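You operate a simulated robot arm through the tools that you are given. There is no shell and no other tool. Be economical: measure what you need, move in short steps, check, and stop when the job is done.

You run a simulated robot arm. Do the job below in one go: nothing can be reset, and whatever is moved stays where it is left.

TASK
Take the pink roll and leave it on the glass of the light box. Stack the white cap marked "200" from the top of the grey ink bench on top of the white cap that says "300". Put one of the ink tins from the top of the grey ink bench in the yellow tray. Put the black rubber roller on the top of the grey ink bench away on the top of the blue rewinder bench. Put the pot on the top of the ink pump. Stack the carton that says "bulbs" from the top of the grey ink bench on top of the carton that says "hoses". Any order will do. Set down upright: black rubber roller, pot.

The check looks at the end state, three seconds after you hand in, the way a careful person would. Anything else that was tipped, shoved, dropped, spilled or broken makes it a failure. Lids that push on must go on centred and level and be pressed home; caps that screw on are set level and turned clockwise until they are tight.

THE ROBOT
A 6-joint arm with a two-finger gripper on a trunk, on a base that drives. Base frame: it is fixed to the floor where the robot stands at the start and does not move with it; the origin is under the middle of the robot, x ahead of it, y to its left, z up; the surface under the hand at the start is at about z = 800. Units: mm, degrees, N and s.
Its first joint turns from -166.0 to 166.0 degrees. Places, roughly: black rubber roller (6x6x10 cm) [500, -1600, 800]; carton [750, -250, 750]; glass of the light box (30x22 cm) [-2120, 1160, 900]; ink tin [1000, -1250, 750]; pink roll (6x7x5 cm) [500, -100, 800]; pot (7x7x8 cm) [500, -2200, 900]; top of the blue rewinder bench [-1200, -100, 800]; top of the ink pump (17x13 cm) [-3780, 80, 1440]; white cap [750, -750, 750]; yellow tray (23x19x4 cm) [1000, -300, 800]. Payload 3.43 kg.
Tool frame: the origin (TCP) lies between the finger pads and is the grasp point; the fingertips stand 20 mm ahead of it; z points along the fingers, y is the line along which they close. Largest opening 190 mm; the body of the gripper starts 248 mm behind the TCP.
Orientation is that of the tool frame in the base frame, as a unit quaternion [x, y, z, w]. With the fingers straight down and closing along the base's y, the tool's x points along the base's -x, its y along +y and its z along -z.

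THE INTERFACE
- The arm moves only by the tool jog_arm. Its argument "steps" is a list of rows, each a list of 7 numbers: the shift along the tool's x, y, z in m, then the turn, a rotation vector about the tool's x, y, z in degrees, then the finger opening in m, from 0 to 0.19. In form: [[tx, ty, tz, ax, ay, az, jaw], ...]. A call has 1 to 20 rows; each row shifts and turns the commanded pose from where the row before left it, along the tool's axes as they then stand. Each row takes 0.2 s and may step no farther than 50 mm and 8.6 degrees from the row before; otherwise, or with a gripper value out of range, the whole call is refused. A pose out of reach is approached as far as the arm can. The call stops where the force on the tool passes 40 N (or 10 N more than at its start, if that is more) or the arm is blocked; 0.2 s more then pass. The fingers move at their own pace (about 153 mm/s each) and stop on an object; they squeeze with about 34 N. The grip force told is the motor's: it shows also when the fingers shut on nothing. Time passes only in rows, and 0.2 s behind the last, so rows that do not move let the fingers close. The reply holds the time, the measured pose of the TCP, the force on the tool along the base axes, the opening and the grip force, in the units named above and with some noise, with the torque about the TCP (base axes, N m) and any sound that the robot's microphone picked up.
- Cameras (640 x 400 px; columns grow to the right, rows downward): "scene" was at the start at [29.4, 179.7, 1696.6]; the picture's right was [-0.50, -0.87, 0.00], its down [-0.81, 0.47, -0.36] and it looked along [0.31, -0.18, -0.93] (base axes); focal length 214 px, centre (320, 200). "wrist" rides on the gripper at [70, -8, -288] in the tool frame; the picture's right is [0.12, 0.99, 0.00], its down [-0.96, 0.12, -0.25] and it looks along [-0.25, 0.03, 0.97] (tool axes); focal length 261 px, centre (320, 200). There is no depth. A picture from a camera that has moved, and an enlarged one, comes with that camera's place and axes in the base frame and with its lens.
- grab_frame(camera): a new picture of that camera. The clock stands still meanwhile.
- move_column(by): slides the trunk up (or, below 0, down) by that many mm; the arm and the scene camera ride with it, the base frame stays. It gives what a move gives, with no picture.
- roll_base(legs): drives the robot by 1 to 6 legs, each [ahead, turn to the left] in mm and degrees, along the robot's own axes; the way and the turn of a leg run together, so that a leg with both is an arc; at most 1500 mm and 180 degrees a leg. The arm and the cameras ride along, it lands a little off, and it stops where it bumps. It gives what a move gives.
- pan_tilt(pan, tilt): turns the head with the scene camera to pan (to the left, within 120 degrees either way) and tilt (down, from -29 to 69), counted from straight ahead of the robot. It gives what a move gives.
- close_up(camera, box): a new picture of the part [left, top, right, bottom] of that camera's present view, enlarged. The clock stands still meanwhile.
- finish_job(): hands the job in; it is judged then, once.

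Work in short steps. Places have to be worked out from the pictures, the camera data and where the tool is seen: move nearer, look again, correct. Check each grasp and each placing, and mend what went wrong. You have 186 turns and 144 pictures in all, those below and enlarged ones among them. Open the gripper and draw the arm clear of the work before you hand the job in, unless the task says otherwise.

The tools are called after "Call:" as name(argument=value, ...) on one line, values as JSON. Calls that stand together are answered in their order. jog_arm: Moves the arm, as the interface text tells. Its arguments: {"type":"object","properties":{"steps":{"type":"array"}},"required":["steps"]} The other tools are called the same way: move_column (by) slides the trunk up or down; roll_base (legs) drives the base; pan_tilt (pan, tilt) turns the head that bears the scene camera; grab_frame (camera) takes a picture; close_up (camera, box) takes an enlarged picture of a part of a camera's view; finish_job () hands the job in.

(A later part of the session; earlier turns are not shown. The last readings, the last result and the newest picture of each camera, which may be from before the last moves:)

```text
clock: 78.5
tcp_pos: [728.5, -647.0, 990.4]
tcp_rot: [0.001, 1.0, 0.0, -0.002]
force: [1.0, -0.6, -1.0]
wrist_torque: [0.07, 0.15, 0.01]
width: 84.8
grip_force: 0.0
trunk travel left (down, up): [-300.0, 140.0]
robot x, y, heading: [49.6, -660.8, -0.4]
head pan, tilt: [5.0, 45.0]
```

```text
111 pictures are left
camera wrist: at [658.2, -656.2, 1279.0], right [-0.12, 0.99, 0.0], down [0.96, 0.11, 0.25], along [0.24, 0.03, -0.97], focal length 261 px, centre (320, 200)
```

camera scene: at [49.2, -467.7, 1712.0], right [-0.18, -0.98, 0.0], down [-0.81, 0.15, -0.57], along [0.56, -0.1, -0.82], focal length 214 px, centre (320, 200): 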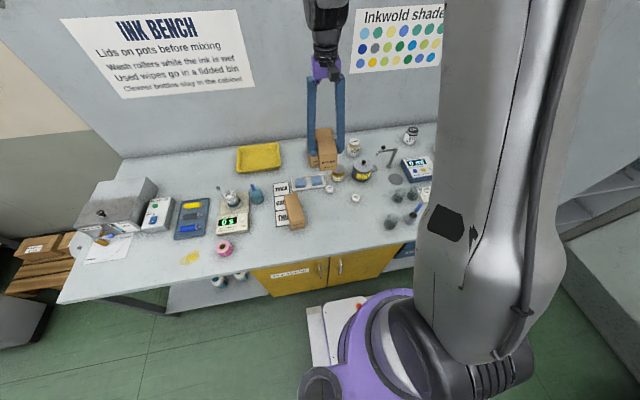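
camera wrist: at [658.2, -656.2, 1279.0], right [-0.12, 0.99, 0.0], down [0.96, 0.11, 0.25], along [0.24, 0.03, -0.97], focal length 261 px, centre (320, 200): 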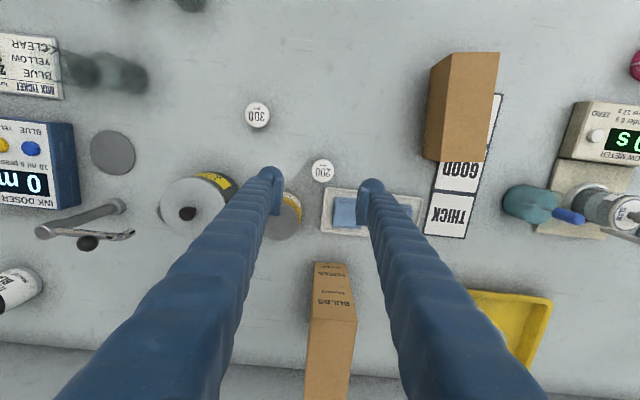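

Cap 200 at ≈(718,-645), cap 300 ≈(639,-764). Descend partway and zoom.

Call:
jog_arm(steps=[[0.012, 0.002, 0.045, 0, 0, 0, 0.075], [0, 0, 0.045, 0, 0, 0, 0.075]])

Call:
close_up(camera="wrist", box=[200, 70, 440, 220])

```text
clock: 79.1
tcp_pos: [714.1, -643.1, 905.3]
tcp_rot: [0.001, 1.0, 0.0, 0.0]
force: [-0.4, -0.5, -0.4]
wrist_torque: [-0.04, 0.05, -0.01]
width: 74.9
grip_force: 0.0
trunk travel left (down, up): [-300.0, 140.0]
robot x, y, heading: [47.4, -664.8, -0.6]
head pan, tilt: [5.0, 45.0]
```

```text
2.67 times, centred on (320, 145) of wrist
camera zoom: at [643.3, -652.5, 1192.0], right [-0.12, 0.99, 0.0], down [0.96, 0.11, 0.25], along [0.25, 0.03, -0.97], focal length 695 px, centre (320, 347)
```

zoom: 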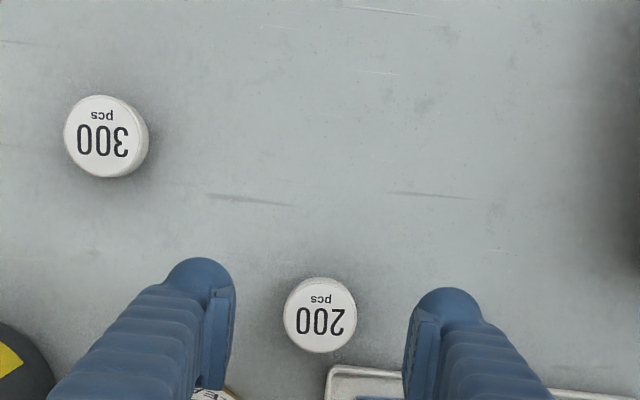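

Center on cap 200 at (720,-642) and descend so the tips are just above the bench, then close.

Call:
jog_arm(steps=[[-0.005, 0.001, 0.045, 0, 0, 0, 0.065], [0, 0, 0.028, 0, 0, 0, 0.06], [0, 0, 0.006, 0, 0, 0, 0.06], [0, 0, 0.002, 0, 0, 0, 0.06]])

Call:
close_up(camera="wrist", box=[200, 120, 440, 270])

```text
clock: 80.1
tcp_pos: [720.5, -641.8, 823.0]
tcp_rot: [0.001, 1.0, 0.0, -0.001]
force: [0.7, 1.3, -0.4]
wrist_torque: [-0.04, 0.01, 0.0]
width: 59.9
grip_force: 0.1
trunk travel left (down, up): [-300.0, 140.0]
robot x, y, heading: [48.9, -662.6, -0.6]
head pan, tilt: [5.0, 45.0]
```

```text
2.67 times, centred on (320, 195) of wrist
camera zoom: at [649.3, -651.6, 1111.8], right [-0.12, 0.99, 0.0], down [0.96, 0.11, 0.25], along [0.25, 0.03, -0.97], focal length 695 px, centre (320, 213)
```

zoom: 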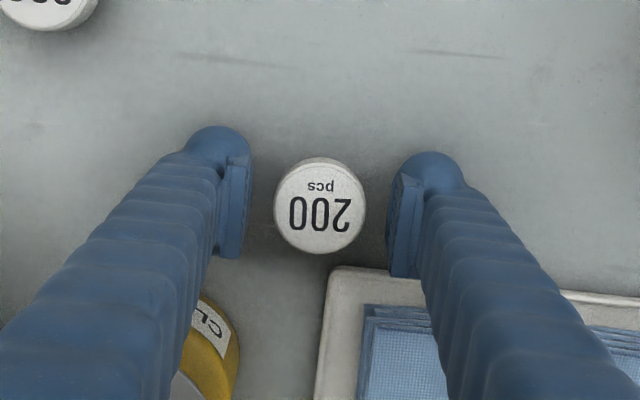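

Good alignment; close and lift.

Call:
jog_arm(steps=[[0, 0, 0, 0, 0, 0, 0.0], [0, 0, 0, 0, 0, 0, 0.0], [0, 0, 0, 0, 0, 0, 0.0], [0, 0, -0.03, 0, 0, 0, 0.0], [0, 0, -0.04, 0, 0, 0, 0.0]])

Call:
close_up(camera="wrist", box=[200, 70, 440, 220])

```text
clock: 81.3
tcp_pos: [719.2, -642.3, 895.9]
tcp_rot: [0.001, 1.0, 0.0, 0.0]
force: [-0.3, 0.7, 0.4]
wrist_torque: [0.0, -0.06, 0.02]
width: 35.6
grip_force: 33.7
trunk travel left (down, up): [-300.0, 140.0]
robot x, y, heading: [47.8, -663.0, -0.5]
head pan, tilt: [5.0, 45.0]
```

```text
2.67 times, centred on (320, 145) of wrist
camera zoom: at [649.3, -652.3, 1183.4], right [-0.12, 0.99, 0.0], down [0.96, 0.11, 0.25], along [0.24, 0.03, -0.97], focal length 695 px, centre (320, 347)
```

zoom: 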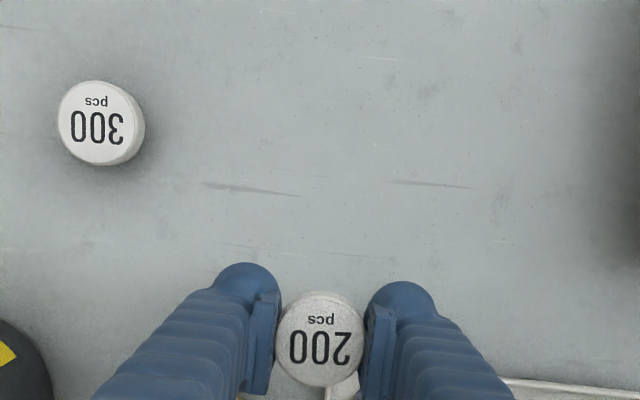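

Cap 200 is held (35.6 mm). I bring it level beside cap 300 so both lie in one plane and can be compared directly.

Call:
jog_arm(steps=[[0.006, -0.04, 0, 0, 0, 0, 0.0], [0.006, -0.04, 0, 0, 0, 0, 0.0], [0.006, -0.038, 0, 0, 0, 0, 0.0], [0, 0, 0.04, 0, 0, 0, 0], [0, 0, 0.026, 0, 0, 0, 0]])

Call:
close_up(camera="wrist", box=[220, 90, 420, 215])

```text
clock: 82.5
tcp_pos: [702.4, -760.6, 827.9]
tcp_rot: [0.001, 1.0, 0.0, 0.0]
force: [-0.7, 0.3, -0.6]
wrist_torque: [-0.07, 0.03, 0.0]
width: 35.4
grip_force: 33.5
trunk travel left (down, up): [-300.0, 140.0]
robot x, y, heading: [48.7, -666.4, -0.2]
head pan, tilt: [5.0, 45.0]
```

```text
3.20 times, centred on (320, 152) of wrist
camera zoom: at [631.6, -768.5, 1115.0], right [-0.12, 0.99, 0.0], down [0.96, 0.11, 0.25], along [0.25, 0.03, -0.97], focal length 834 px, centre (320, 352)
```

zoom: 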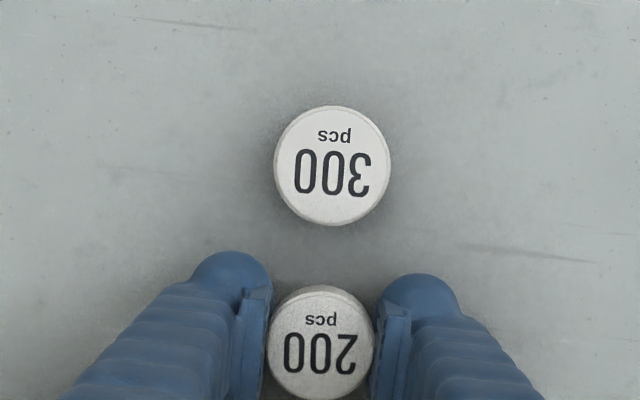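

Both caps are in one plane: cap 300 is about 62 mm in -x and 3 mm in -y from the held cap. Raise, shift over it, and view from both cameras.

Call:
jog_arm(steps=[[0, 0, -0.035, 0, 0, 0, 0.0], [0.031, -0.0015, 0, 0, 0, 0, 0.0], [0.031, -0.0015, 0, 0, 0, 0, 0.0], [0, 0, 0.01, 0, 0, 0, 0], [0, 0, 0, 0, 0, 0, 0]])

Call:
pan_tilt(pan=-20, tilt=50)

Call:
grab_frame(camera="scene")

Call:
close_up(camera="wrist", box=[260, 150, 380, 225])

```text
clock: 83.7
tcp_pos: [640.6, -763.8, 851.5]
tcp_rot: [0.001, 1.0, 0.0, 0.0]
force: [0.0, 0.5, 0.3]
wrist_torque: [0.01, 0.02, 0.02]
width: 35.6
grip_force: 34.4
trunk travel left (down, up): [-300.0, 140.0]
robot x, y, heading: [48.8, -665.2, -0.4]
head pan, tilt: [5.0, 45.0]
```

```text
clock: 84.6
tcp_pos: [641.2, -765.6, 852.5]
tcp_rot: [0.001, 1.0, 0.0, 0.0]
force: [0.4, 0.1, -0.5]
wrist_torque: [-0.02, 0.01, -0.03]
width: 35.7
grip_force: 34.0
trunk travel left (down, up): [-300.0, 140.0]
robot x, y, heading: [51.5, -664.7, -0.5]
head pan, tilt: [-20.0, 50.0]
```

```text
106 pictures are left
camera scene: at [104.3, -481.3, 1718.6], right [-0.35, -0.94, 0.0], down [-0.72, 0.27, -0.64], along [0.6, -0.22, -0.77], focal length 214 px, centre (320, 200)
```

scene: 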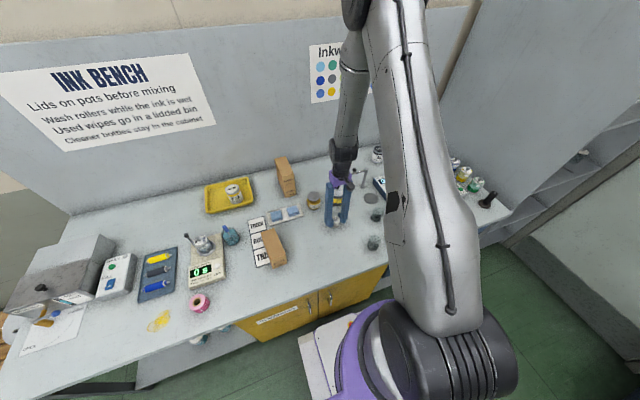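

```text
5.33 times, centred on (320, 188) of wrist
camera zoom: at [570.8, -773.8, 1139.1], right [-0.12, 0.99, 0.0], down [0.96, 0.11, 0.25], along [0.24, 0.03, -0.97], focal length 1390 px, centre (320, 267)
```

zoom: 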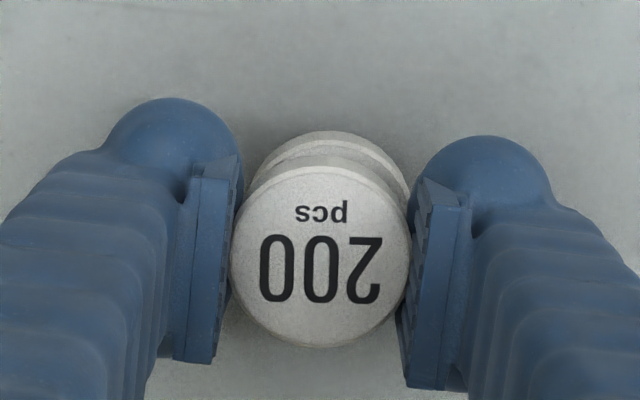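

Cap 300 appears ~1.5 mm to +y and ~2–3 mm to -x of the held cap. Zoom with the scene camera to double check.

Call:
close_up(camera="scene", box=[316, 200, 364, 230])

```text
13.33 times, centred on (340, 215) of scene
camera zoom: at [104.3, -481.3, 1718.6], right [-0.35, -0.94, 0.0], down [-0.72, 0.27, -0.64], along [0.6, -0.22, -0.77], focal length 2860 px, centre (53, 0)
```

zoom: 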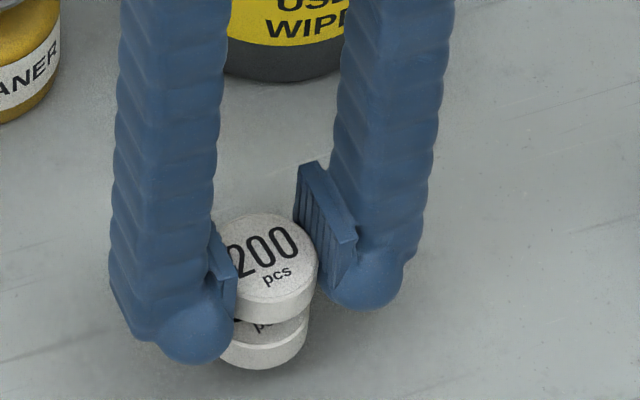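

Both views agree: correct by (-2.3,+1.6) mm, then lower gently onto cap 300.

Call:
jog_arm(steps=[[0.0023, 0.0016, 0.0, 0, 0, 0, 0.0], [0, 0, 0.006, 0, 0, 0, 0], [0, 0, 0.002, 0, 0, 0, 0], [0, 0, 0.001, 0, 0, 0, 0]])

Call:
close_up(camera="scene", box=[316, 200, 364, 230])

Call:
close_up(camera="wrist", box=[260, 150, 380, 225])

```text
clock: 85.6
tcp_pos: [638.5, -762.7, 845.9]
tcp_rot: [0.0, 1.0, 0.0, 0.0]
force: [2.7, -0.2, 23.8]
wrist_torque: [-0.02, -0.25, 0.0]
width: 36.4
grip_force: 33.9
trunk travel left (down, up): [-300.0, 140.0]
robot x, y, heading: [49.1, -667.5, -0.4]
head pan, tilt: [-20.0, 50.0]
```

```text
13.33 times, centred on (340, 215) of scene
camera zoom: at [102.7, -481.2, 1718.7], right [-0.35, -0.94, 0.0], down [-0.72, 0.27, -0.64], along [0.6, -0.22, -0.77], focal length 2860 px, centre (53, 0)
```

zoom: 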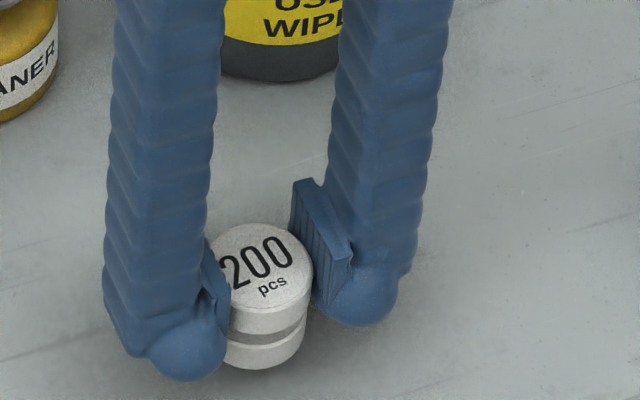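

```text
5.33 times, centred on (320, 188) of wrist
camera zoom: at [567.3, -771.5, 1132.6], right [-0.12, 0.99, 0.0], down [0.96, 0.11, 0.25], along [0.25, 0.03, -0.97], focal length 1390 px, centre (320, 267)
```

zoom: 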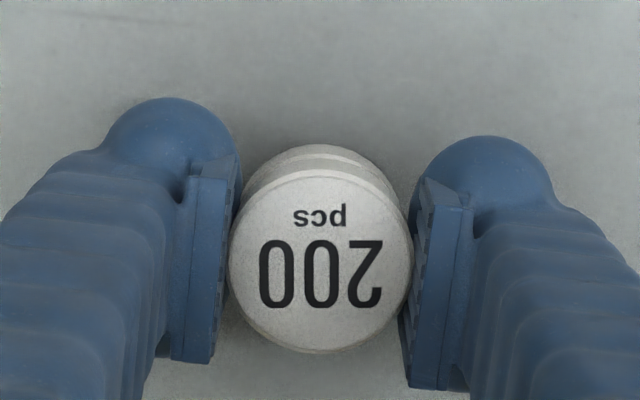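

Contact made and edges line up. Ease off a hair, release, and rise.

Call:
jog_arm(steps=[[0, 0, -0.001, 0, 0, 0, 0.0], [0, 0, 0, 0, 0, 0, 0.05], [0, 0, 0, 0, 0, 0, 0.06], [0, 0, -0.03, 0, 0, 0, 0.06], [0, 0, -0.05, 0, 0, 0, 0.06], [0, 0, -0.05, 0, 0, 0, 0.06]])

Call:
close_up(camera="scene", box=[316, 200, 364, 230])

```text
clock: 87.0
tcp_pos: [635.7, -763.7, 977.6]
tcp_rot: [0.002, 1.0, 0.0, 0.0]
force: [-1.2, 0.0, 0.2]
wrist_torque: [0.0, -0.09, -0.03]
width: 60.1
grip_force: 0.0
trunk travel left (down, up): [-300.0, 140.0]
robot x, y, heading: [47.9, -664.9, -0.5]
head pan, tilt: [-20.0, 50.0]
```

```text
13.33 times, centred on (340, 215) of scene
camera zoom: at [102.4, -481.3, 1718.7], right [-0.35, -0.94, 0.0], down [-0.72, 0.27, -0.64], along [0.6, -0.22, -0.77], focal length 2860 px, centre (53, 0)
```

zoom: 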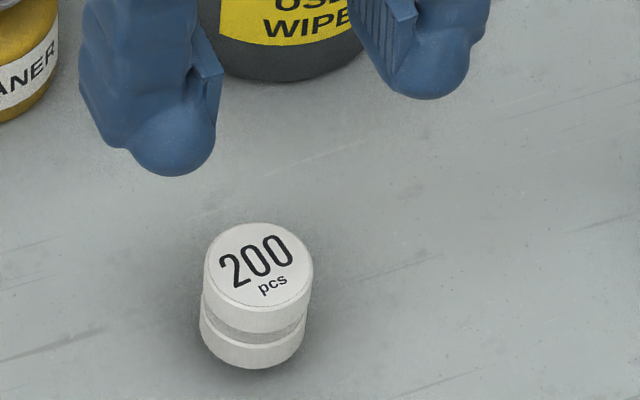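

Check the stack from above with the wrist camera.

Call:
close_up(camera="wrist", box=[270, 140, 370, 202])

Call:
close_up(camera="scene", box=[326, 214, 342, 230])

```text
6.40 times, centred on (320, 171) of wrist
camera zoom: at [565.6, -771.8, 1265.7], right [-0.12, 0.99, 0.0], down [0.96, 0.11, 0.25], along [0.25, 0.03, -0.97], focal length 1668 px, centre (320, 386)
```

zoom: 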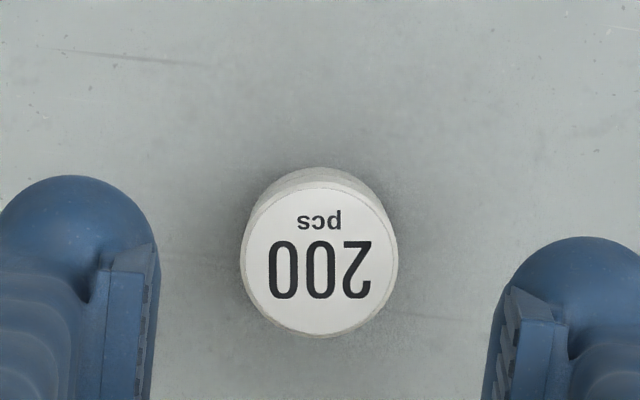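

```text
16.00 times, centred on (334, 222) of scene
camera zoom: at [102.4, -481.3, 1718.7], right [-0.35, -0.94, 0.0], down [-0.72, 0.27, -0.64], along [0.6, -0.22, -0.77], focal length 3432 px, centre (96, -152)
```

zoom: 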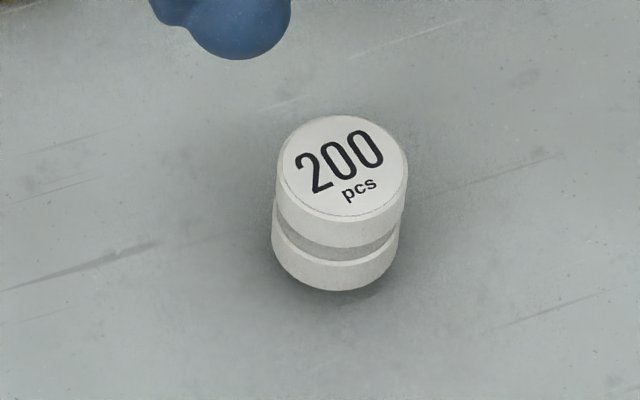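

The cap stack is sound. Now raise the hand, back off, and drive toward the right end of the bench to look at the roller and pot.

Call:
jog_arm(steps=[[0, 0, -0.05, 0, 0, 0, 0.1], [0, 0, -0.05, 0, 0, 0, 0.1], [0, 0, -0.05, 0, 0, 0, 0.1], [0, 0, -0.05, 0, 0, 0, 0.1]])

Call:
roll_base(legs=[[-130, 0], [0, -90], [450, 0]])

Call:
pan_tilt(pan=10, tilt=30)

Call:
grab_frame(camera="scene")

```text
clock: 88.0
tcp_pos: [642.2, -763.2, 1178.3]
tcp_rot: [0.001, 1.0, 0.0, 0.0]
force: [0.5, -0.5, -0.3]
wrist_torque: [0.0, -0.03, 0.02]
width: 100.1
grip_force: 0.0
trunk travel left (down, up): [-300.0, 140.0]
robot x, y, heading: [50.9, -663.3, -0.5]
head pan, tilt: [-20.0, 50.0]
```

```text
clock: 94.3
tcp_pos: [-70.7, -1275.6, 1177.0]
tcp_rot: [0.643, 0.766, 0.0, -0.001]
force: [1.5, -1.0, -0.1]
wrist_torque: [0.14, 0.27, 0.0]
width: 99.7
grip_force: 0.1
trunk travel left (down, up): [-300.0, 140.0]
robot x, y, heading: [0.6, -653.3, -82.7]
head pan, tilt: [-20.0, 50.0]
stopped in leg 2: the robot was blocked; the commanded pose is now the measured one
```

```text
clock: 95.2
tcp_pos: [-72.9, -1273.0, 1177.7]
tcp_rot: [0.643, 0.766, 0.002, 0.001]
force: [0.3, -0.3, 0.4]
wrist_torque: [-0.02, -0.1, -0.02]
width: 99.9
grip_force: 0.0
trunk travel left (down, up): [-300.0, 140.0]
robot x, y, heading: [1.6, -654.9, -82.8]
head pan, tilt: [10.0, 30.0]
```

```text
98 pictures are left
camera scene: at [235.1, -695.7, 1748.2], right [-0.95, -0.3, 0.0], down [-0.15, 0.48, -0.87], along [0.26, -0.83, -0.5], focal length 214 px, centre (320, 200)
```

scene: 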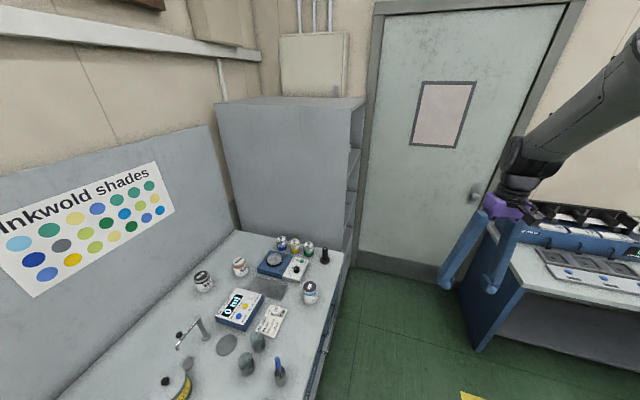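

The turn stopped early, so something blocks the base. I look on the robot's right and behind before driving on.

Call:
pan_tilt(pan=-100, tilt=55)

Call:
grab_frame(camera="scene")

Call:
pan_tilt(pan=120, tilt=65)

Call:
grab_frame(camera="scene")

```text
clock: 97.1
tcp_pos: [-71.9, -1274.3, 1178.5]
tcp_rot: [0.643, 0.766, 0.0, 0.0]
force: [0.1, -0.5, 0.3]
wrist_torque: [0.03, -0.01, -0.02]
width: 99.9
grip_force: 0.1
trunk travel left (down, up): [-300.0, 140.0]
robot x, y, heading: [4.0, -654.0, -82.7]
head pan, tilt: [-100.0, 55.0]
```

```text
97 pictures are left
camera scene: at [137.1, -606.2, 1712.1], right [0.05, 1.0, 0.0], down [0.82, -0.04, -0.57], along [-0.57, 0.03, -0.82], focal length 214 px, centre (320, 200)
```

scene: 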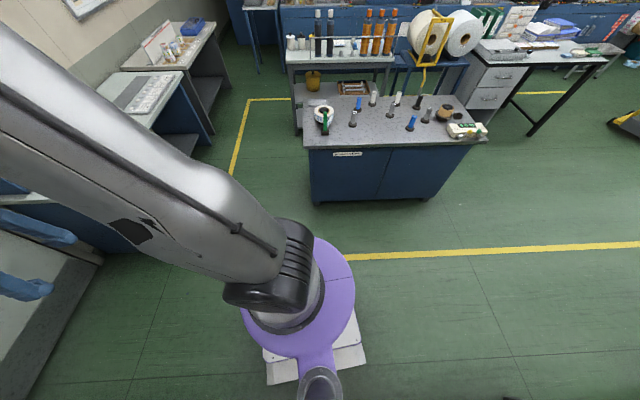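

```text
clock: 100.3
tcp_pos: [-71.5, -1274.0, 1177.9]
tcp_rot: [0.643, 0.766, 0.0, 0.0]
force: [0.0, 0.4, 0.2]
wrist_torque: [-0.02, -0.03, 0.0]
width: 99.9
grip_force: 0.0
trunk travel left (down, up): [-300.0, 140.0]
robot x, y, heading: [2.9, -657.8, -82.9]
head pan, tilt: [120.0, 65.0]
```

```text
96 pictures are left
camera scene: at [257.4, -572.7, 1700.5], right [0.61, -0.8, 0.0], down [-0.72, -0.55, -0.42], along [0.34, 0.26, -0.91], focal length 214 px, centre (320, 200)
```

scene: 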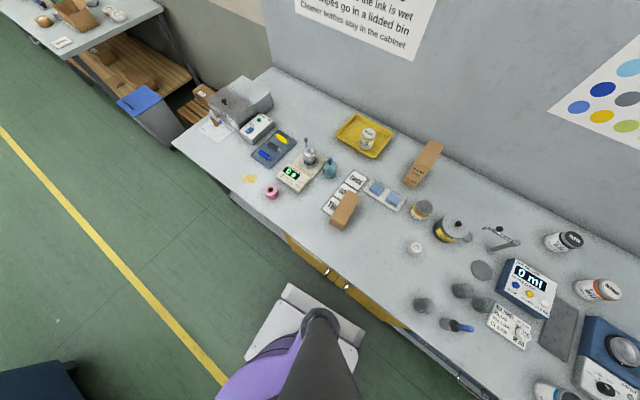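

Space behind is clear; the base is merely hugging the bench. Arc forward and away from it.

Call:
roll_base(legs=[[250, -25]])

```text
clock: 102.6
tcp_pos: [-354.3, -1423.4, 1176.7]
tcp_rot: [0.797, 0.603, 0.0, 0.0]
force: [0.4, -0.8, -1.5]
wrist_torque: [0.08, 0.06, 0.0]
width: 99.9
grip_force: 0.1
trunk travel left (down, up): [-300.0, 140.0]
robot x, y, heading: [-2.5, -903.7, -108.1]
head pan, tilt: [120.0, 65.0]
```

Now turn left 20°, then swing the arm toward the roller at ≈(480,-1576).

Call:
roll_base(legs=[[0, 20]])

Call:
pan_tilt(pan=20, tilt=35)

Call:
jog_arm(steps=[[0.0018, 0.046, 0, 0, 0, -4.2, 0.1], [0.0018, 0.046, 0, 0, 0, -4.2, 0.1], [0.0018, 0.046, 0, 0, 0, -4.2, 0.1], [0.0018, 0.046, 0, 0, 0, -4.2, 0.1], [0.0018, 0.046, 0, 0, 0, -4.2, 0.1], [0.0018, 0.046, 0, 0, 0, -4.2, 0.1], [0.0018, 0.046, 0, 0, 0, -4.2, 0.1], [0.0018, 0.046, 0, 0, 0, -4.2, 0.1], [0.0018, 0.046, 0, 0, 0, -4.2, 0.1], [0.0018, 0.046, 0, 0, 0, -4.2, 0.1]])

Call:
grab_frame(camera="scene")

Call:
grab_frame(camera="wrist")

```text
clock: 104.5
tcp_pos: [-152.0, -1514.8, 1179.3]
tcp_rot: [0.679, 0.734, 0.0, -0.001]
force: [-0.7, 0.2, -0.7]
wrist_torque: [0.09, 0.02, 0.01]
width: 99.9
grip_force: 0.1
trunk travel left (down, up): [-300.0, 140.0]
robot x, y, heading: [-21.8, -903.2, -88.0]
head pan, tilt: [120.0, 65.0]
```

```text
clock: 106.3
tcp_pos: [-152.1, -1513.7, 1179.6]
tcp_rot: [0.679, 0.734, 0.0, 0.0]
force: [0.2, -0.7, 0.2]
wrist_torque: [-0.01, 0.03, 0.0]
width: 99.9
grip_force: 0.0
trunk travel left (down, up): [-300.0, 140.0]
robot x, y, heading: [-21.9, -903.9, -88.3]
head pan, tilt: [20.0, 35.0]
```

```text
clock: 108.5
tcp_pos: [255.2, -1320.0, 1174.1]
tcp_rot: [0.37, 0.929, 0.001, 0.0]
force: [-0.6, 0.2, 0.2]
wrist_torque: [-0.06, -0.03, 0.01]
width: 99.9
grip_force: 0.1
trunk travel left (down, up): [-300.0, 140.0]
robot x, y, heading: [-22.2, -902.9, -87.7]
head pan, tilt: [20.0, 35.0]
```

```text
95 pictures are left
camera scene: at [220.4, -958.8, 1740.3], right [-0.92, -0.38, 0.0], down [-0.22, 0.53, -0.82], along [0.31, -0.76, -0.57], focal length 214 px, centre (320, 200)
```

scene: 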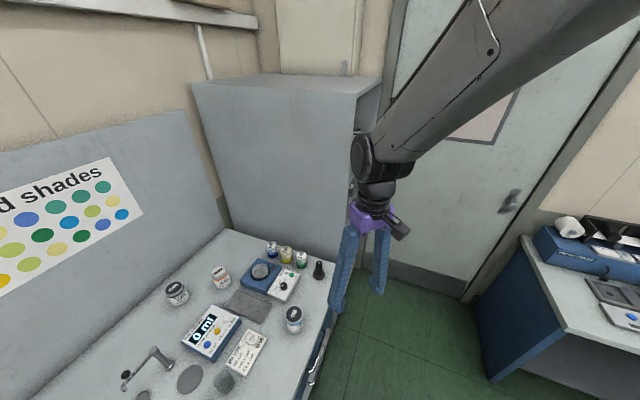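

```text
94 pictures are left
camera wrist: at [198.0, -1277.2, 1462.0], right [0.6, 0.8, 0.0], down [0.78, -0.58, 0.25], along [0.2, -0.15, -0.97], focal length 261 px, centre (320, 200)
```

wrist: 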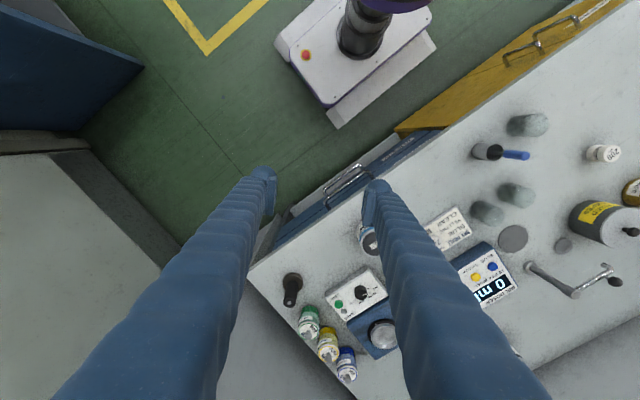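

Roller near (470,-1575). Extend the hand toward it and zoom.

Call:
jog_arm(steps=[[-0.048, -0.005, 0, 0, 0, 0, 0.1], [-0.048, -0.005, 0, 0, 0, 0, 0.1], [-0.048, -0.005, 0, 0, 0, 0, 0.1], [-0.048, -0.005, 0, 0, 0, 0, 0.1], [-0.048, -0.005, 0, 0, 0, 0, 0.1], [-0.048, -0.005, 0, 0, 0, 0, 0.1], [-0.044, -0.005, 0, 0, 0, 0, 0.1]])

Call:
close_up(camera="wrist", box=[240, 120, 400, 220])

Call:
close_up(camera="scene", box=[280, 220, 360, 320])

```text
clock: 110.1
tcp_pos: [471.6, -1569.5, 1175.6]
tcp_rot: [0.37, 0.929, 0.0, -0.001]
force: [0.3, -1.1, -0.7]
wrist_torque: [0.09, 0.05, 0.0]
width: 99.7
grip_force: 0.1
trunk travel left (down, up): [-300.0, 140.0]
robot x, y, heading: [-21.1, -907.2, -88.1]
head pan, tilt: [20.0, 35.0]
```

```text
4.00 times, centred on (320, 170) of wrist
camera zoom: at [414.7, -1528.9, 1462.9], right [0.6, 0.8, 0.0], down [0.78, -0.58, 0.25], along [0.2, -0.15, -0.97], focal length 1043 px, centre (320, 320)
```

zoom: 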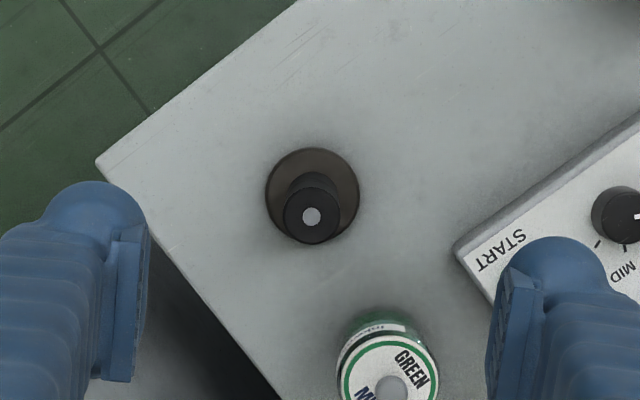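

```text
4.00 times, centred on (320, 270) of scene
camera zoom: at [220.4, -961.8, 1740.0], right [-0.93, -0.38, 0.0], down [-0.22, 0.53, -0.82], along [0.31, -0.76, -0.58], focal length 858 px, centre (320, -80)
```

zoom: 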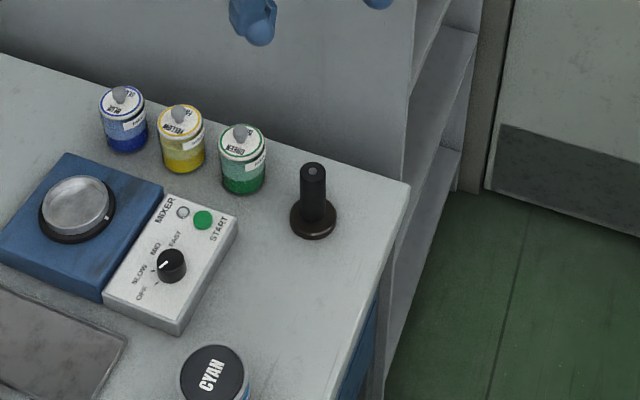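

The roller stands upright: flange ≈60 mm, post ≈30 mm, centre ≈(481,-1585), top ≈900. Align and descend most of the way.

Call:
jog_arm(steps=[[-0.018, -0.0045, 0, 0, 0, 0, 0.08], [0, 0, 0.05, 0, 0, 0, 0.08], [0, 0, 0.05, 0, 0, 0, 0.08], [0, 0, 0.05, 0, 0, 0, 0.08], [0, 0, 0.05, 0, 0, 0, 0.08]])

Call:
close_up(camera="wrist", box=[200, 100, 440, 250])

```text
clock: 111.3
tcp_pos: [478.3, -1593.1, 978.2]
tcp_rot: [0.371, 0.929, 0.0, 0.0]
force: [0.7, 0.7, 0.2]
wrist_torque: [0.06, 0.05, 0.0]
width: 80.1
grip_force: 0.2
trunk travel left (down, up): [-300.0, 140.0]
robot x, y, heading: [-21.9, -905.1, -88.1]
head pan, tilt: [20.0, 35.0]
```

```text
2.67 times, centred on (320, 175) of wrist
camera zoom: at [422.1, -1551.2, 1265.8], right [0.6, 0.8, 0.0], down [0.78, -0.58, 0.25], along [0.2, -0.15, -0.97], focal length 695 px, centre (320, 267)
```

zoom: 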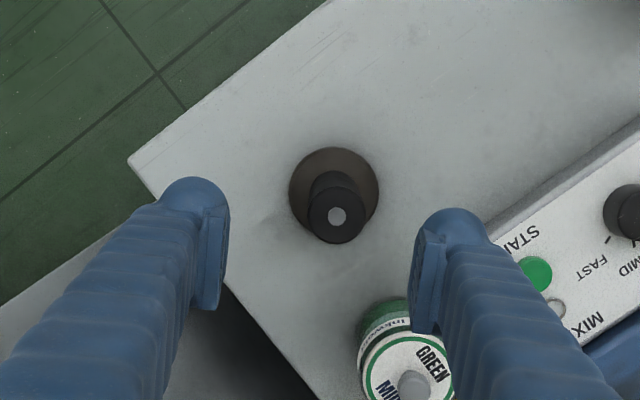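

Correct by (+3,+9) mm and descend to z≈866, then grip the post and lift.

Call:
jog_arm(steps=[[0.004, 0.0085, 0, 0, 0, 0, 0.08], [0, 0, 0.04, 0, 0, 0, 0.08], [0, 0, 0.04, 0, 0, 0, 0.08], [0, 0, 0.032, 0, 0, 0, 0.08], [0, 0, 0, 0, 0, 0, 0.0], [0, 0, 0, 0, 0, 0, 0.0], [0, 0, 0, 0, 0, 0, 0.0]])

Call:
close_up(camera="wrist", box=[200, 100, 440, 250])

```text
clock: 112.9
tcp_pos: [486.0, -1580.4, 863.5]
tcp_rot: [0.371, 0.929, 0.0, 0.0]
force: [-2.2, -0.7, 0.8]
wrist_torque: [-0.21, -0.16, 0.0]
width: 30.6
grip_force: 33.7
trunk travel left (down, up): [-300.0, 140.0]
robot x, y, heading: [-23.9, -905.7, -88.0]
head pan, tilt: [20.0, 35.0]
```

```text
2.67 times, centred on (320, 175) of wrist
camera zoom: at [428.4, -1539.6, 1151.3], right [0.6, 0.8, 0.0], down [0.78, -0.58, 0.25], along [0.2, -0.15, -0.97], focal length 695 px, centre (320, 267)
```

zoom: 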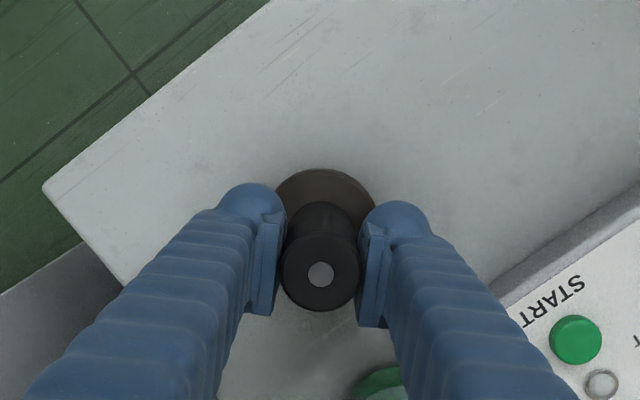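

Gripped. Lift, retract, and swing toward the front.

Call:
jog_arm(steps=[[0, 0, -0.03, 0, 0, 0, 0.0], [0, 0, -0.05, 0, 0, 0, 0.0], [0, 0, -0.05, 0, 0, 0, 0.0], [0, 0, -0.05, 0, 0, 0, 0.0], [0, 0, -0.05, 0, 0, 0, 0.0], [0, 0, -0.05, 0, 0, 0, 0.0], [0.046, -0.005, -0.012, 0, 0, 0, 0.0], [0.046, -0.005, -0.012, 0, 0, 0, 0.0], [0.046, -0.005, -0.012, 0, 0, 0, 0.0], [0.046, -0.005, -0.012, 0, 0, 0, 0.0], [0.046, -0.005, -0.012, 0, 0, 0, 0.0], [0.046, -0.005, -0.012, 0, 0, 0, 0.0], [0.046, -0.005, -0.012, 0, 0, 0, 0.0]])

Call:
jog_arm(steps=[[0.001, -0.04, 0, 0, 0, 4.5, 0.0], [0.001, -0.04, 0, 0, 0, 4.5, 0.0], [0.001, -0.04, 0, 0, 0, 4.5, 0.0], [0.001, -0.04, 0, 0, 0, 4.5, 0.0], [0.001, -0.04, 0, 0, 0, 4.5, 0.0], [0.001, -0.04, 0, 0, 0, 4.5, 0.0], [0.001, -0.04, 0, 0, 0, 4.5, 0.0]])

Call:
grab_frame(camera="wrist")

```text
clock: 115.7
tcp_pos: [223.2, -1379.5, 1232.8]
tcp_rot: [0.372, 0.928, -0.001, 0.0]
force: [-0.2, 0.9, -14.9]
wrist_torque: [-0.11, -0.1, 0.01]
width: 30.7
grip_force: 33.6
trunk travel left (down, up): [-300.0, 140.0]
robot x, y, heading: [-22.9, -901.9, -88.0]
head pan, tilt: [20.0, 35.0]
```

```text
clock: 117.3
tcp_pos: [-11.5, -1526.9, 1229.7]
tcp_rot: [0.61, 0.792, 0.001, 0.0]
force: [-0.4, -0.8, -14.7]
wrist_torque: [-0.03, -0.08, 0.0]
width: 30.8
grip_force: 34.3
trunk travel left (down, up): [-300.0, 140.0]
robot x, y, heading: [-22.7, -903.1, -88.0]
head pan, tilt: [20.0, 35.0]
```

```text
89 pictures are left
camera wrist: at [-38.0, -1463.6, 1516.9], right [0.93, 0.37, 0.0], down [0.36, -0.9, 0.25], along [0.09, -0.23, -0.97], focal length 261 px, centre (320, 200)
```

wrist: 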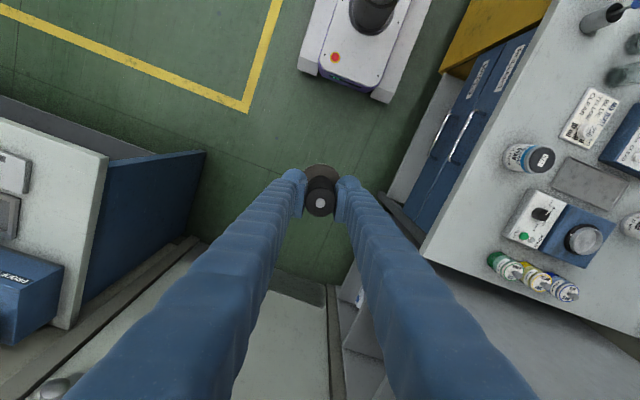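

Roller securely held. Retract a bit and turn the base around to face the rewinder bench.

Call:
jog_arm(steps=[[0.049, 0, 0, 0, 0, 0, 0.0], [0.049, 0, 0, 0, 0, 0, 0.0], [0.049, 0, 0, 0, 0, 0, 0.0]])

Call:
roll_base(legs=[[180, -40], [0, -70]])

```text
clock: 118.1
tcp_pos: [-45.4, -1385.9, 1237.4]
tcp_rot: [0.609, 0.793, -0.001, 0.001]
force: [0.7, 2.7, -14.2]
wrist_torque: [-0.26, 0.08, 0.02]
width: 30.6
grip_force: 33.7
trunk travel left (down, up): [-300.0, 140.0]
robot x, y, heading: [-21.9, -901.8, -87.9]
head pan, tilt: [20.0, 35.0]
```

```text
clock: 123.7
tcp_pos: [-554.2, -1190.3, 1234.1]
tcp_rot: [0.964, 0.267, 0.002, 0.001]
force: [-1.9, 0.4, -15.8]
wrist_torque: [0.09, -0.06, 0.03]
width: 30.8
grip_force: 34.0
trunk travel left (down, up): [-300.0, 140.0]
robot x, y, heading: [-62.3, -1137.1, -164.2]
head pan, tilt: [20.0, 35.0]
stopped in leg 2: the robot was blocked; the commanded pose is now the measured one
```

Blocked at the rear corner again; move away from the bench and go around to face the rewinder bench at about (-260,-140).

Call:
roll_base(legs=[[220, 0], [0, -106], [1050, 0], [0, 90]])

Call:
pan_tilt(pan=0, tilt=45)

Call:
grab_frame(camera="scene")

```text
clock: 130.3
tcp_pos: [-479.4, -743.9, 1237.3]
tcp_rot: [0.938, -0.348, 0.001, 0.0]
force: [-1.0, 0.0, 0.0]
wrist_torque: [-0.03, -0.23, 0.05]
width: 0.0
grip_force: 34.3
trunk travel left (down, up): [-300.0, 140.0]
robot x, y, heading: [-332.3, -1239.9, 122.0]
head pan, tilt: [20.0, 35.0]
stopped in leg 2: the robot was blocked; the commanded pose is now the measured one
```

```text
clock: 131.1
tcp_pos: [-477.8, -745.9, 1237.2]
tcp_rot: [0.938, -0.348, -0.001, -0.001]
force: [0.5, 0.1, -0.1]
wrist_torque: [0.0, 0.02, -0.02]
width: 0.0
grip_force: 33.6
trunk travel left (down, up): [-300.0, 140.0]
robot x, y, heading: [-329.5, -1237.9, 122.0]
head pan, tilt: [0.0, 45.0]
```

```text
88 pictures are left
camera scene: at [-542.3, -1297.4, 1725.5], right [0.85, 0.53, 0.0], down [0.38, -0.6, -0.71], along [-0.38, 0.6, -0.71], focal length 214 px, centre (320, 200)
```

scene: 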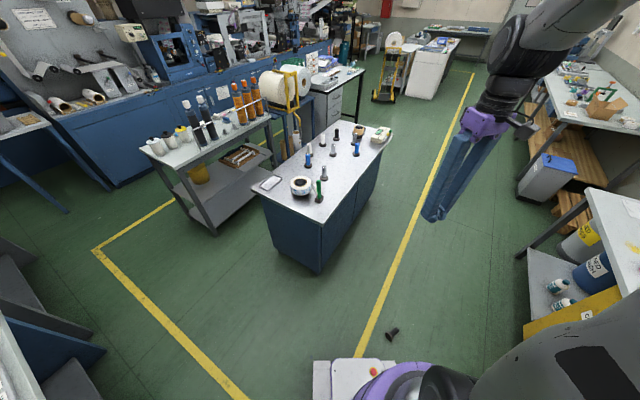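

The roller has been jolted out of the gripper and lies on the floor near (-340,-700). I inspect it closely.

Call:
close_up(camera="scene", box=[360, 315, 424, 355])

Call:
grab_frame(camera="wrist")

Call:
pan_tilt(pan=120, tilt=60)

Call:
grab_frame(camera="scene")

```text
10.00 times, centred on (392, 335) of scene
camera zoom: at [-542.3, -1297.4, 1725.5], right [0.85, 0.53, 0.0], down [0.38, -0.6, -0.71], along [-0.38, 0.6, -0.71], focal length 2145 px, centre (-400, -1150)
```

zoom: 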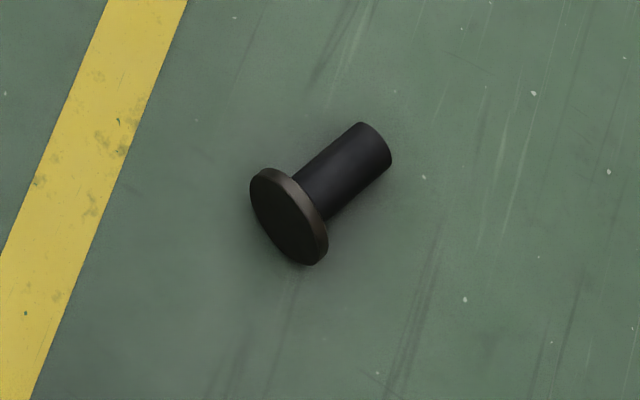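

```text
86 pictures are left
camera wrist: at [-419.3, -785.7, 1524.4], right [-0.56, -0.83, 0.0], down [-0.8, 0.54, 0.25], along [-0.21, 0.14, -0.97], focal length 261 px, centre (320, 200)
```

wrist: 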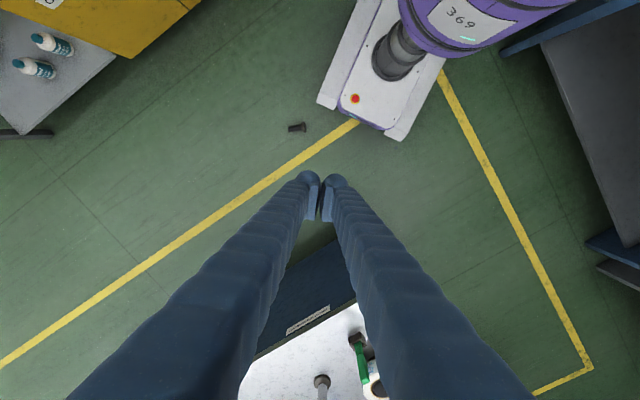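

```text
clock: 133.1
tcp_pos: [-478.8, -746.3, 1237.7]
tcp_rot: [0.938, -0.348, 0.001, 0.0]
force: [-0.5, -0.3, 0.1]
wrist_torque: [0.02, 0.01, -0.02]
width: 0.3
grip_force: 33.3
trunk travel left (down, up): [-300.0, 140.0]
robot x, y, heading: [-328.1, -1241.7, 121.9]
head pan, tilt: [120.0, 60.0]
```

```text
85 pictures are left
camera scene: at [-530.3, -1425.5, 1706.1], right [-0.88, 0.47, 0.0], down [0.41, 0.76, -0.5], along [-0.23, -0.44, -0.87], focal length 214 px, centre (320, 200)
```

scene: 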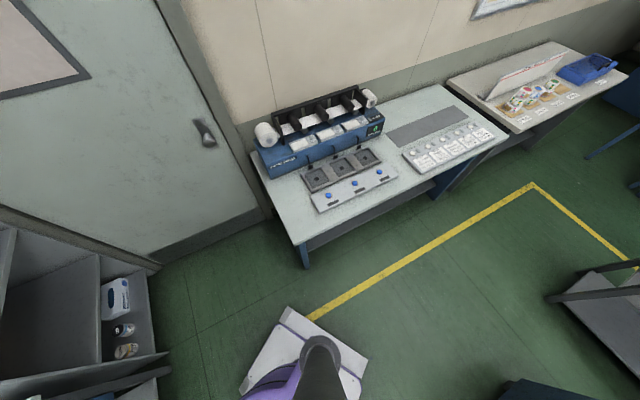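

The roller is intact, lying with its post end toward (+0.5,+0.9). I lower the trunk and move over it to pick it up from the floor: the flange must lie on the robot's side, so that tipping the tool forward later stands it upright.

Call:
move_column(by=-300)

Call:
jog_arm(steps=[[0.02, -0.0374, 0, 0, 0, 0, 0.07], [0.02, -0.0374, 0, 0, 0, 0, 0.07], [0.02, -0.0374, 0, 0, 0, 0, 0.07], [0.02, -0.0374, 0, 0, 0, 0, 0.07], [0, 0, 0, 0, 0, 7.8, 0.07], [0, 0, 0, 0, 0, 7.8, 0.07], [0, 0, 0, 0, 0, 7.8, 0.07], [0, 0, 0, 0, 0, 7.8, 0.07], [0, 0, 0, 0, 0, 7.8, 0.07], [0, 0, 0, 0, 0, 7.8, 0.07], [0, 0, 0, 0, 0, 7.8, 0.07], [0, 0, 0, 0, 0, 7.8, 0.07], [0, 0, 0, 0, 0, 7.8, 0.07], [0, 0, 0, 0, 0, 7.8, 0.07]])

Call:
grab_frame(camera="wrist")

```text
clock: 136.1
tcp_pos: [-478.1, -744.9, 937.5]
tcp_rot: [0.937, -0.348, 0.0, 0.0]
force: [-0.7, -0.3, -0.2]
wrist_torque: [0.0, 0.01, -0.01]
width: 0.2
grip_force: 33.9
trunk travel left (down, up): [0.0, 440.0]
robot x, y, heading: [-326.6, -1237.3, 122.1]
head pan, tilt: [120.0, 60.0]
```

```text
clock: 139.1
tcp_pos: [-320.1, -685.3, 937.6]
tcp_rot: [-0.509, 0.861, 0.001, -0.001]
force: [0.2, -0.1, 0.2]
wrist_torque: [0.03, -0.02, 0.01]
width: 69.9
grip_force: 0.1
trunk travel left (down, up): [0.0, 440.0]
robot x, y, heading: [-333.4, -1237.6, 122.2]
head pan, tilt: [120.0, 60.0]
```

```text
84 pictures are left
camera wrist: at [-346.9, -751.4, 1224.9], right [-0.93, 0.37, 0.0], down [0.36, 0.9, 0.25], along [0.09, 0.23, -0.97], focal length 261 px, centre (320, 200)
```

wrist: 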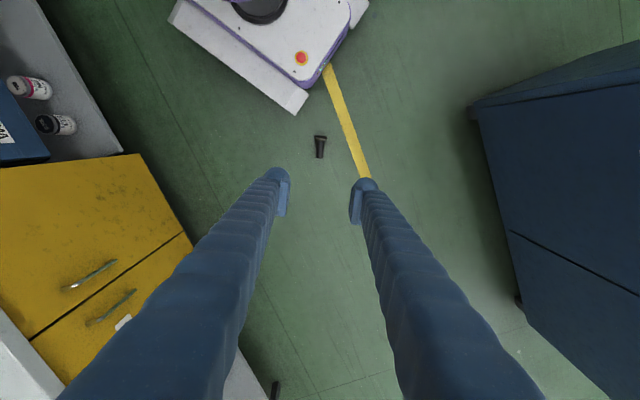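

Roller is right under the hand, post aligned. Trim yaw and descend to z≈330, watching for reach.

Call:
jog_arm(steps=[[0, 0, 0.049, 0, 0, -4, 0.07], [0, 0, 0.049, 0, 0, 0, 0.07], [0, 0, 0.049, 0, 0, 0, 0.07], [0, 0, 0.049, 0, 0, 0, 0.07], [0, 0, 0.049, 0, 0, 0, 0.07], [0, 0, 0.049, 0, 0, 0, 0.07], [0, 0, 0.049, 0, 0, 0, 0.07], [0, 0, 0.049, 0, 0, 0, 0.07], [0, 0, 0.049, 0, 0, 0, 0.07], [0, 0, 0.049, 0, 0, 0, 0.07], [0, 0, 0.049, 0, 0, 0, 0.07], [0, 0, 0.049, 0, 0, 0, 0.07]])

Call:
grab_frame(camera="wrist")

```text
clock: 141.7
tcp_pos: [-322.1, -687.2, 345.5]
tcp_rot: [-0.54, 0.842, 0.0, -0.001]
force: [-0.8, -0.4, 0.7]
wrist_torque: [0.04, 0.0, -0.03]
width: 70.3
grip_force: 0.1
trunk travel left (down, up): [0.0, 440.0]
robot x, y, heading: [-332.0, -1241.6, 122.1]
head pan, tilt: [120.0, 60.0]
```

```text
83 pictures are left
camera wrist: at [-343.7, -754.9, 633.4], right [-0.95, 0.31, 0.0], down [0.3, 0.92, 0.25], along [0.08, 0.24, -0.97], focal length 261 px, centre (320, 200)
```

wrist: 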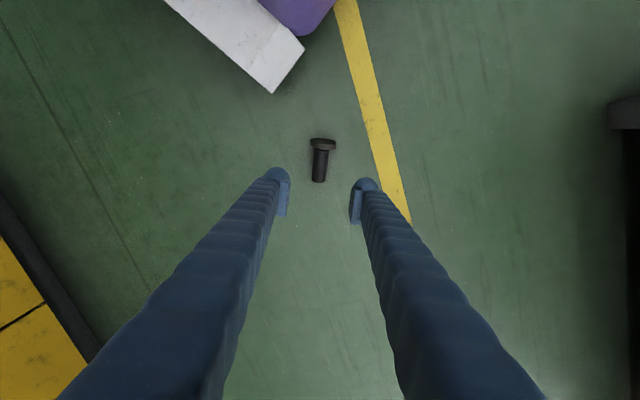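

Reach is fine. Fine-shift and descend to near the floor, then close.

Call:
jog_arm(steps=[[-0.003, 0, 0.049, 0, 0, 0, 0.07], [0, 0, 0.05, 0, 0, 0, 0.07], [0, 0, 0.05, 0, 0, 0, 0.07], [0, 0, 0.05, 0, 0, 0, 0.07], [0, 0, 0.05, 0, 0, 0, 0.07], [0, 0, 0.04, 0, 0, 0, 0.07], [0, 0, 0.02, 0, 0, 0, 0.07], [0, 0, 0.006, 0, 0, 0, 0.07]])

Call:
close_up(camera="wrist", box=[200, 100, 440, 250])

```text
clock: 143.5
tcp_pos: [-318.8, -682.7, 31.3]
tcp_rot: [-0.539, 0.842, 0.0, 0.0]
force: [0.4, -0.6, -0.9]
wrist_torque: [0.01, -0.01, -0.04]
width: 69.9
grip_force: 0.0
trunk travel left (down, up): [0.0, 440.0]
robot x, y, heading: [-334.7, -1234.6, 122.1]
head pan, tilt: [120.0, 60.0]
```

```text
2.67 times, centred on (320, 175) of wrist
camera zoom: at [-341.2, -750.3, 319.0], right [-0.95, 0.31, 0.0], down [0.3, 0.92, 0.25], along [0.08, 0.24, -0.97], focal length 695 px, centre (320, 267)
```

zoom: 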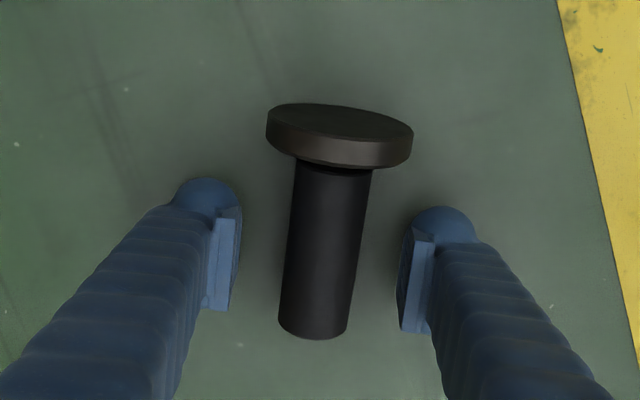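

Aligned with the post. Lower 4 mm, close, and lift.

Call:
jog_arm(steps=[[0, 0, 0.004, 0, 0, 0, 0.07], [0, 0, 0, 0, 0, 0, 0.0], [0, 0, 0, 0, 0, 0, 0.0], [0, 0, 0, 0, 0, 0, 0.0], [0, 0, -0.02, 0, 0, 0, 0.0], [0, 0, -0.03, 0, 0, 0, 0.0], [0, 0, -0.05, 0, 0, 0, 0.0]])

Call:
close_up(camera="wrist", box=[200, 100, 440, 250])

```text
clock: 145.1
tcp_pos: [-321.1, -684.4, 127.5]
tcp_rot: [-0.54, 0.842, -0.001, -0.001]
force: [0.3, -0.8, -0.6]
wrist_torque: [-0.01, -0.02, -0.04]
width: 0.0
grip_force: 34.2
trunk travel left (down, up): [0.0, 440.0]
robot x, y, heading: [-332.8, -1239.6, 121.8]
head pan, tilt: [120.0, 60.0]
```

```text
2.67 times, centred on (320, 175) of wrist
camera zoom: at [-343.2, -751.9, 415.6], right [-0.95, 0.31, 0.0], down [0.3, 0.92, 0.25], along [0.07, 0.23, -0.97], focal length 695 px, centre (320, 267)
```

zoom: 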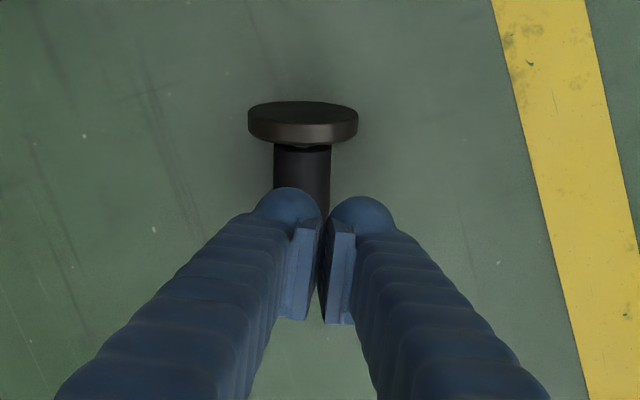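

The grip slipped off. Open and look again before retrying lower.

Call:
jog_arm(steps=[[0, 0, -0.04, 0, 0, 0, 0.08], [0, 0, 0, 0, 0, 0, 0.08]])

Call:
close_up(camera="wrist", box=[200, 100, 440, 250])

```text
clock: 145.7
tcp_pos: [-320.9, -684.7, 171.2]
tcp_rot: [-0.539, 0.842, 0.0, 0.0]
force: [-0.7, -0.6, 0.3]
wrist_torque: [-0.02, -0.03, 0.01]
width: 80.1
grip_force: 0.0
trunk travel left (down, up): [0.0, 440.0]
robot x, y, heading: [-331.6, -1239.5, 121.8]
head pan, tilt: [120.0, 60.0]
```

```text
2.67 times, centred on (320, 175) of wrist
camera zoom: at [-342.5, -752.4, 458.6], right [-0.95, 0.31, 0.0], down [0.3, 0.92, 0.25], along [0.07, 0.24, -0.97], focal length 695 px, centre (320, 267)
```

zoom: 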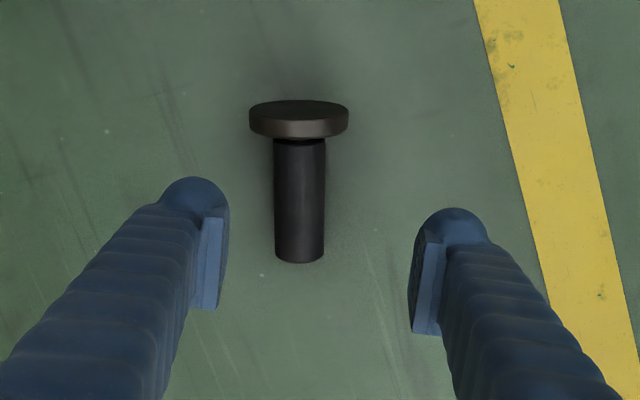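

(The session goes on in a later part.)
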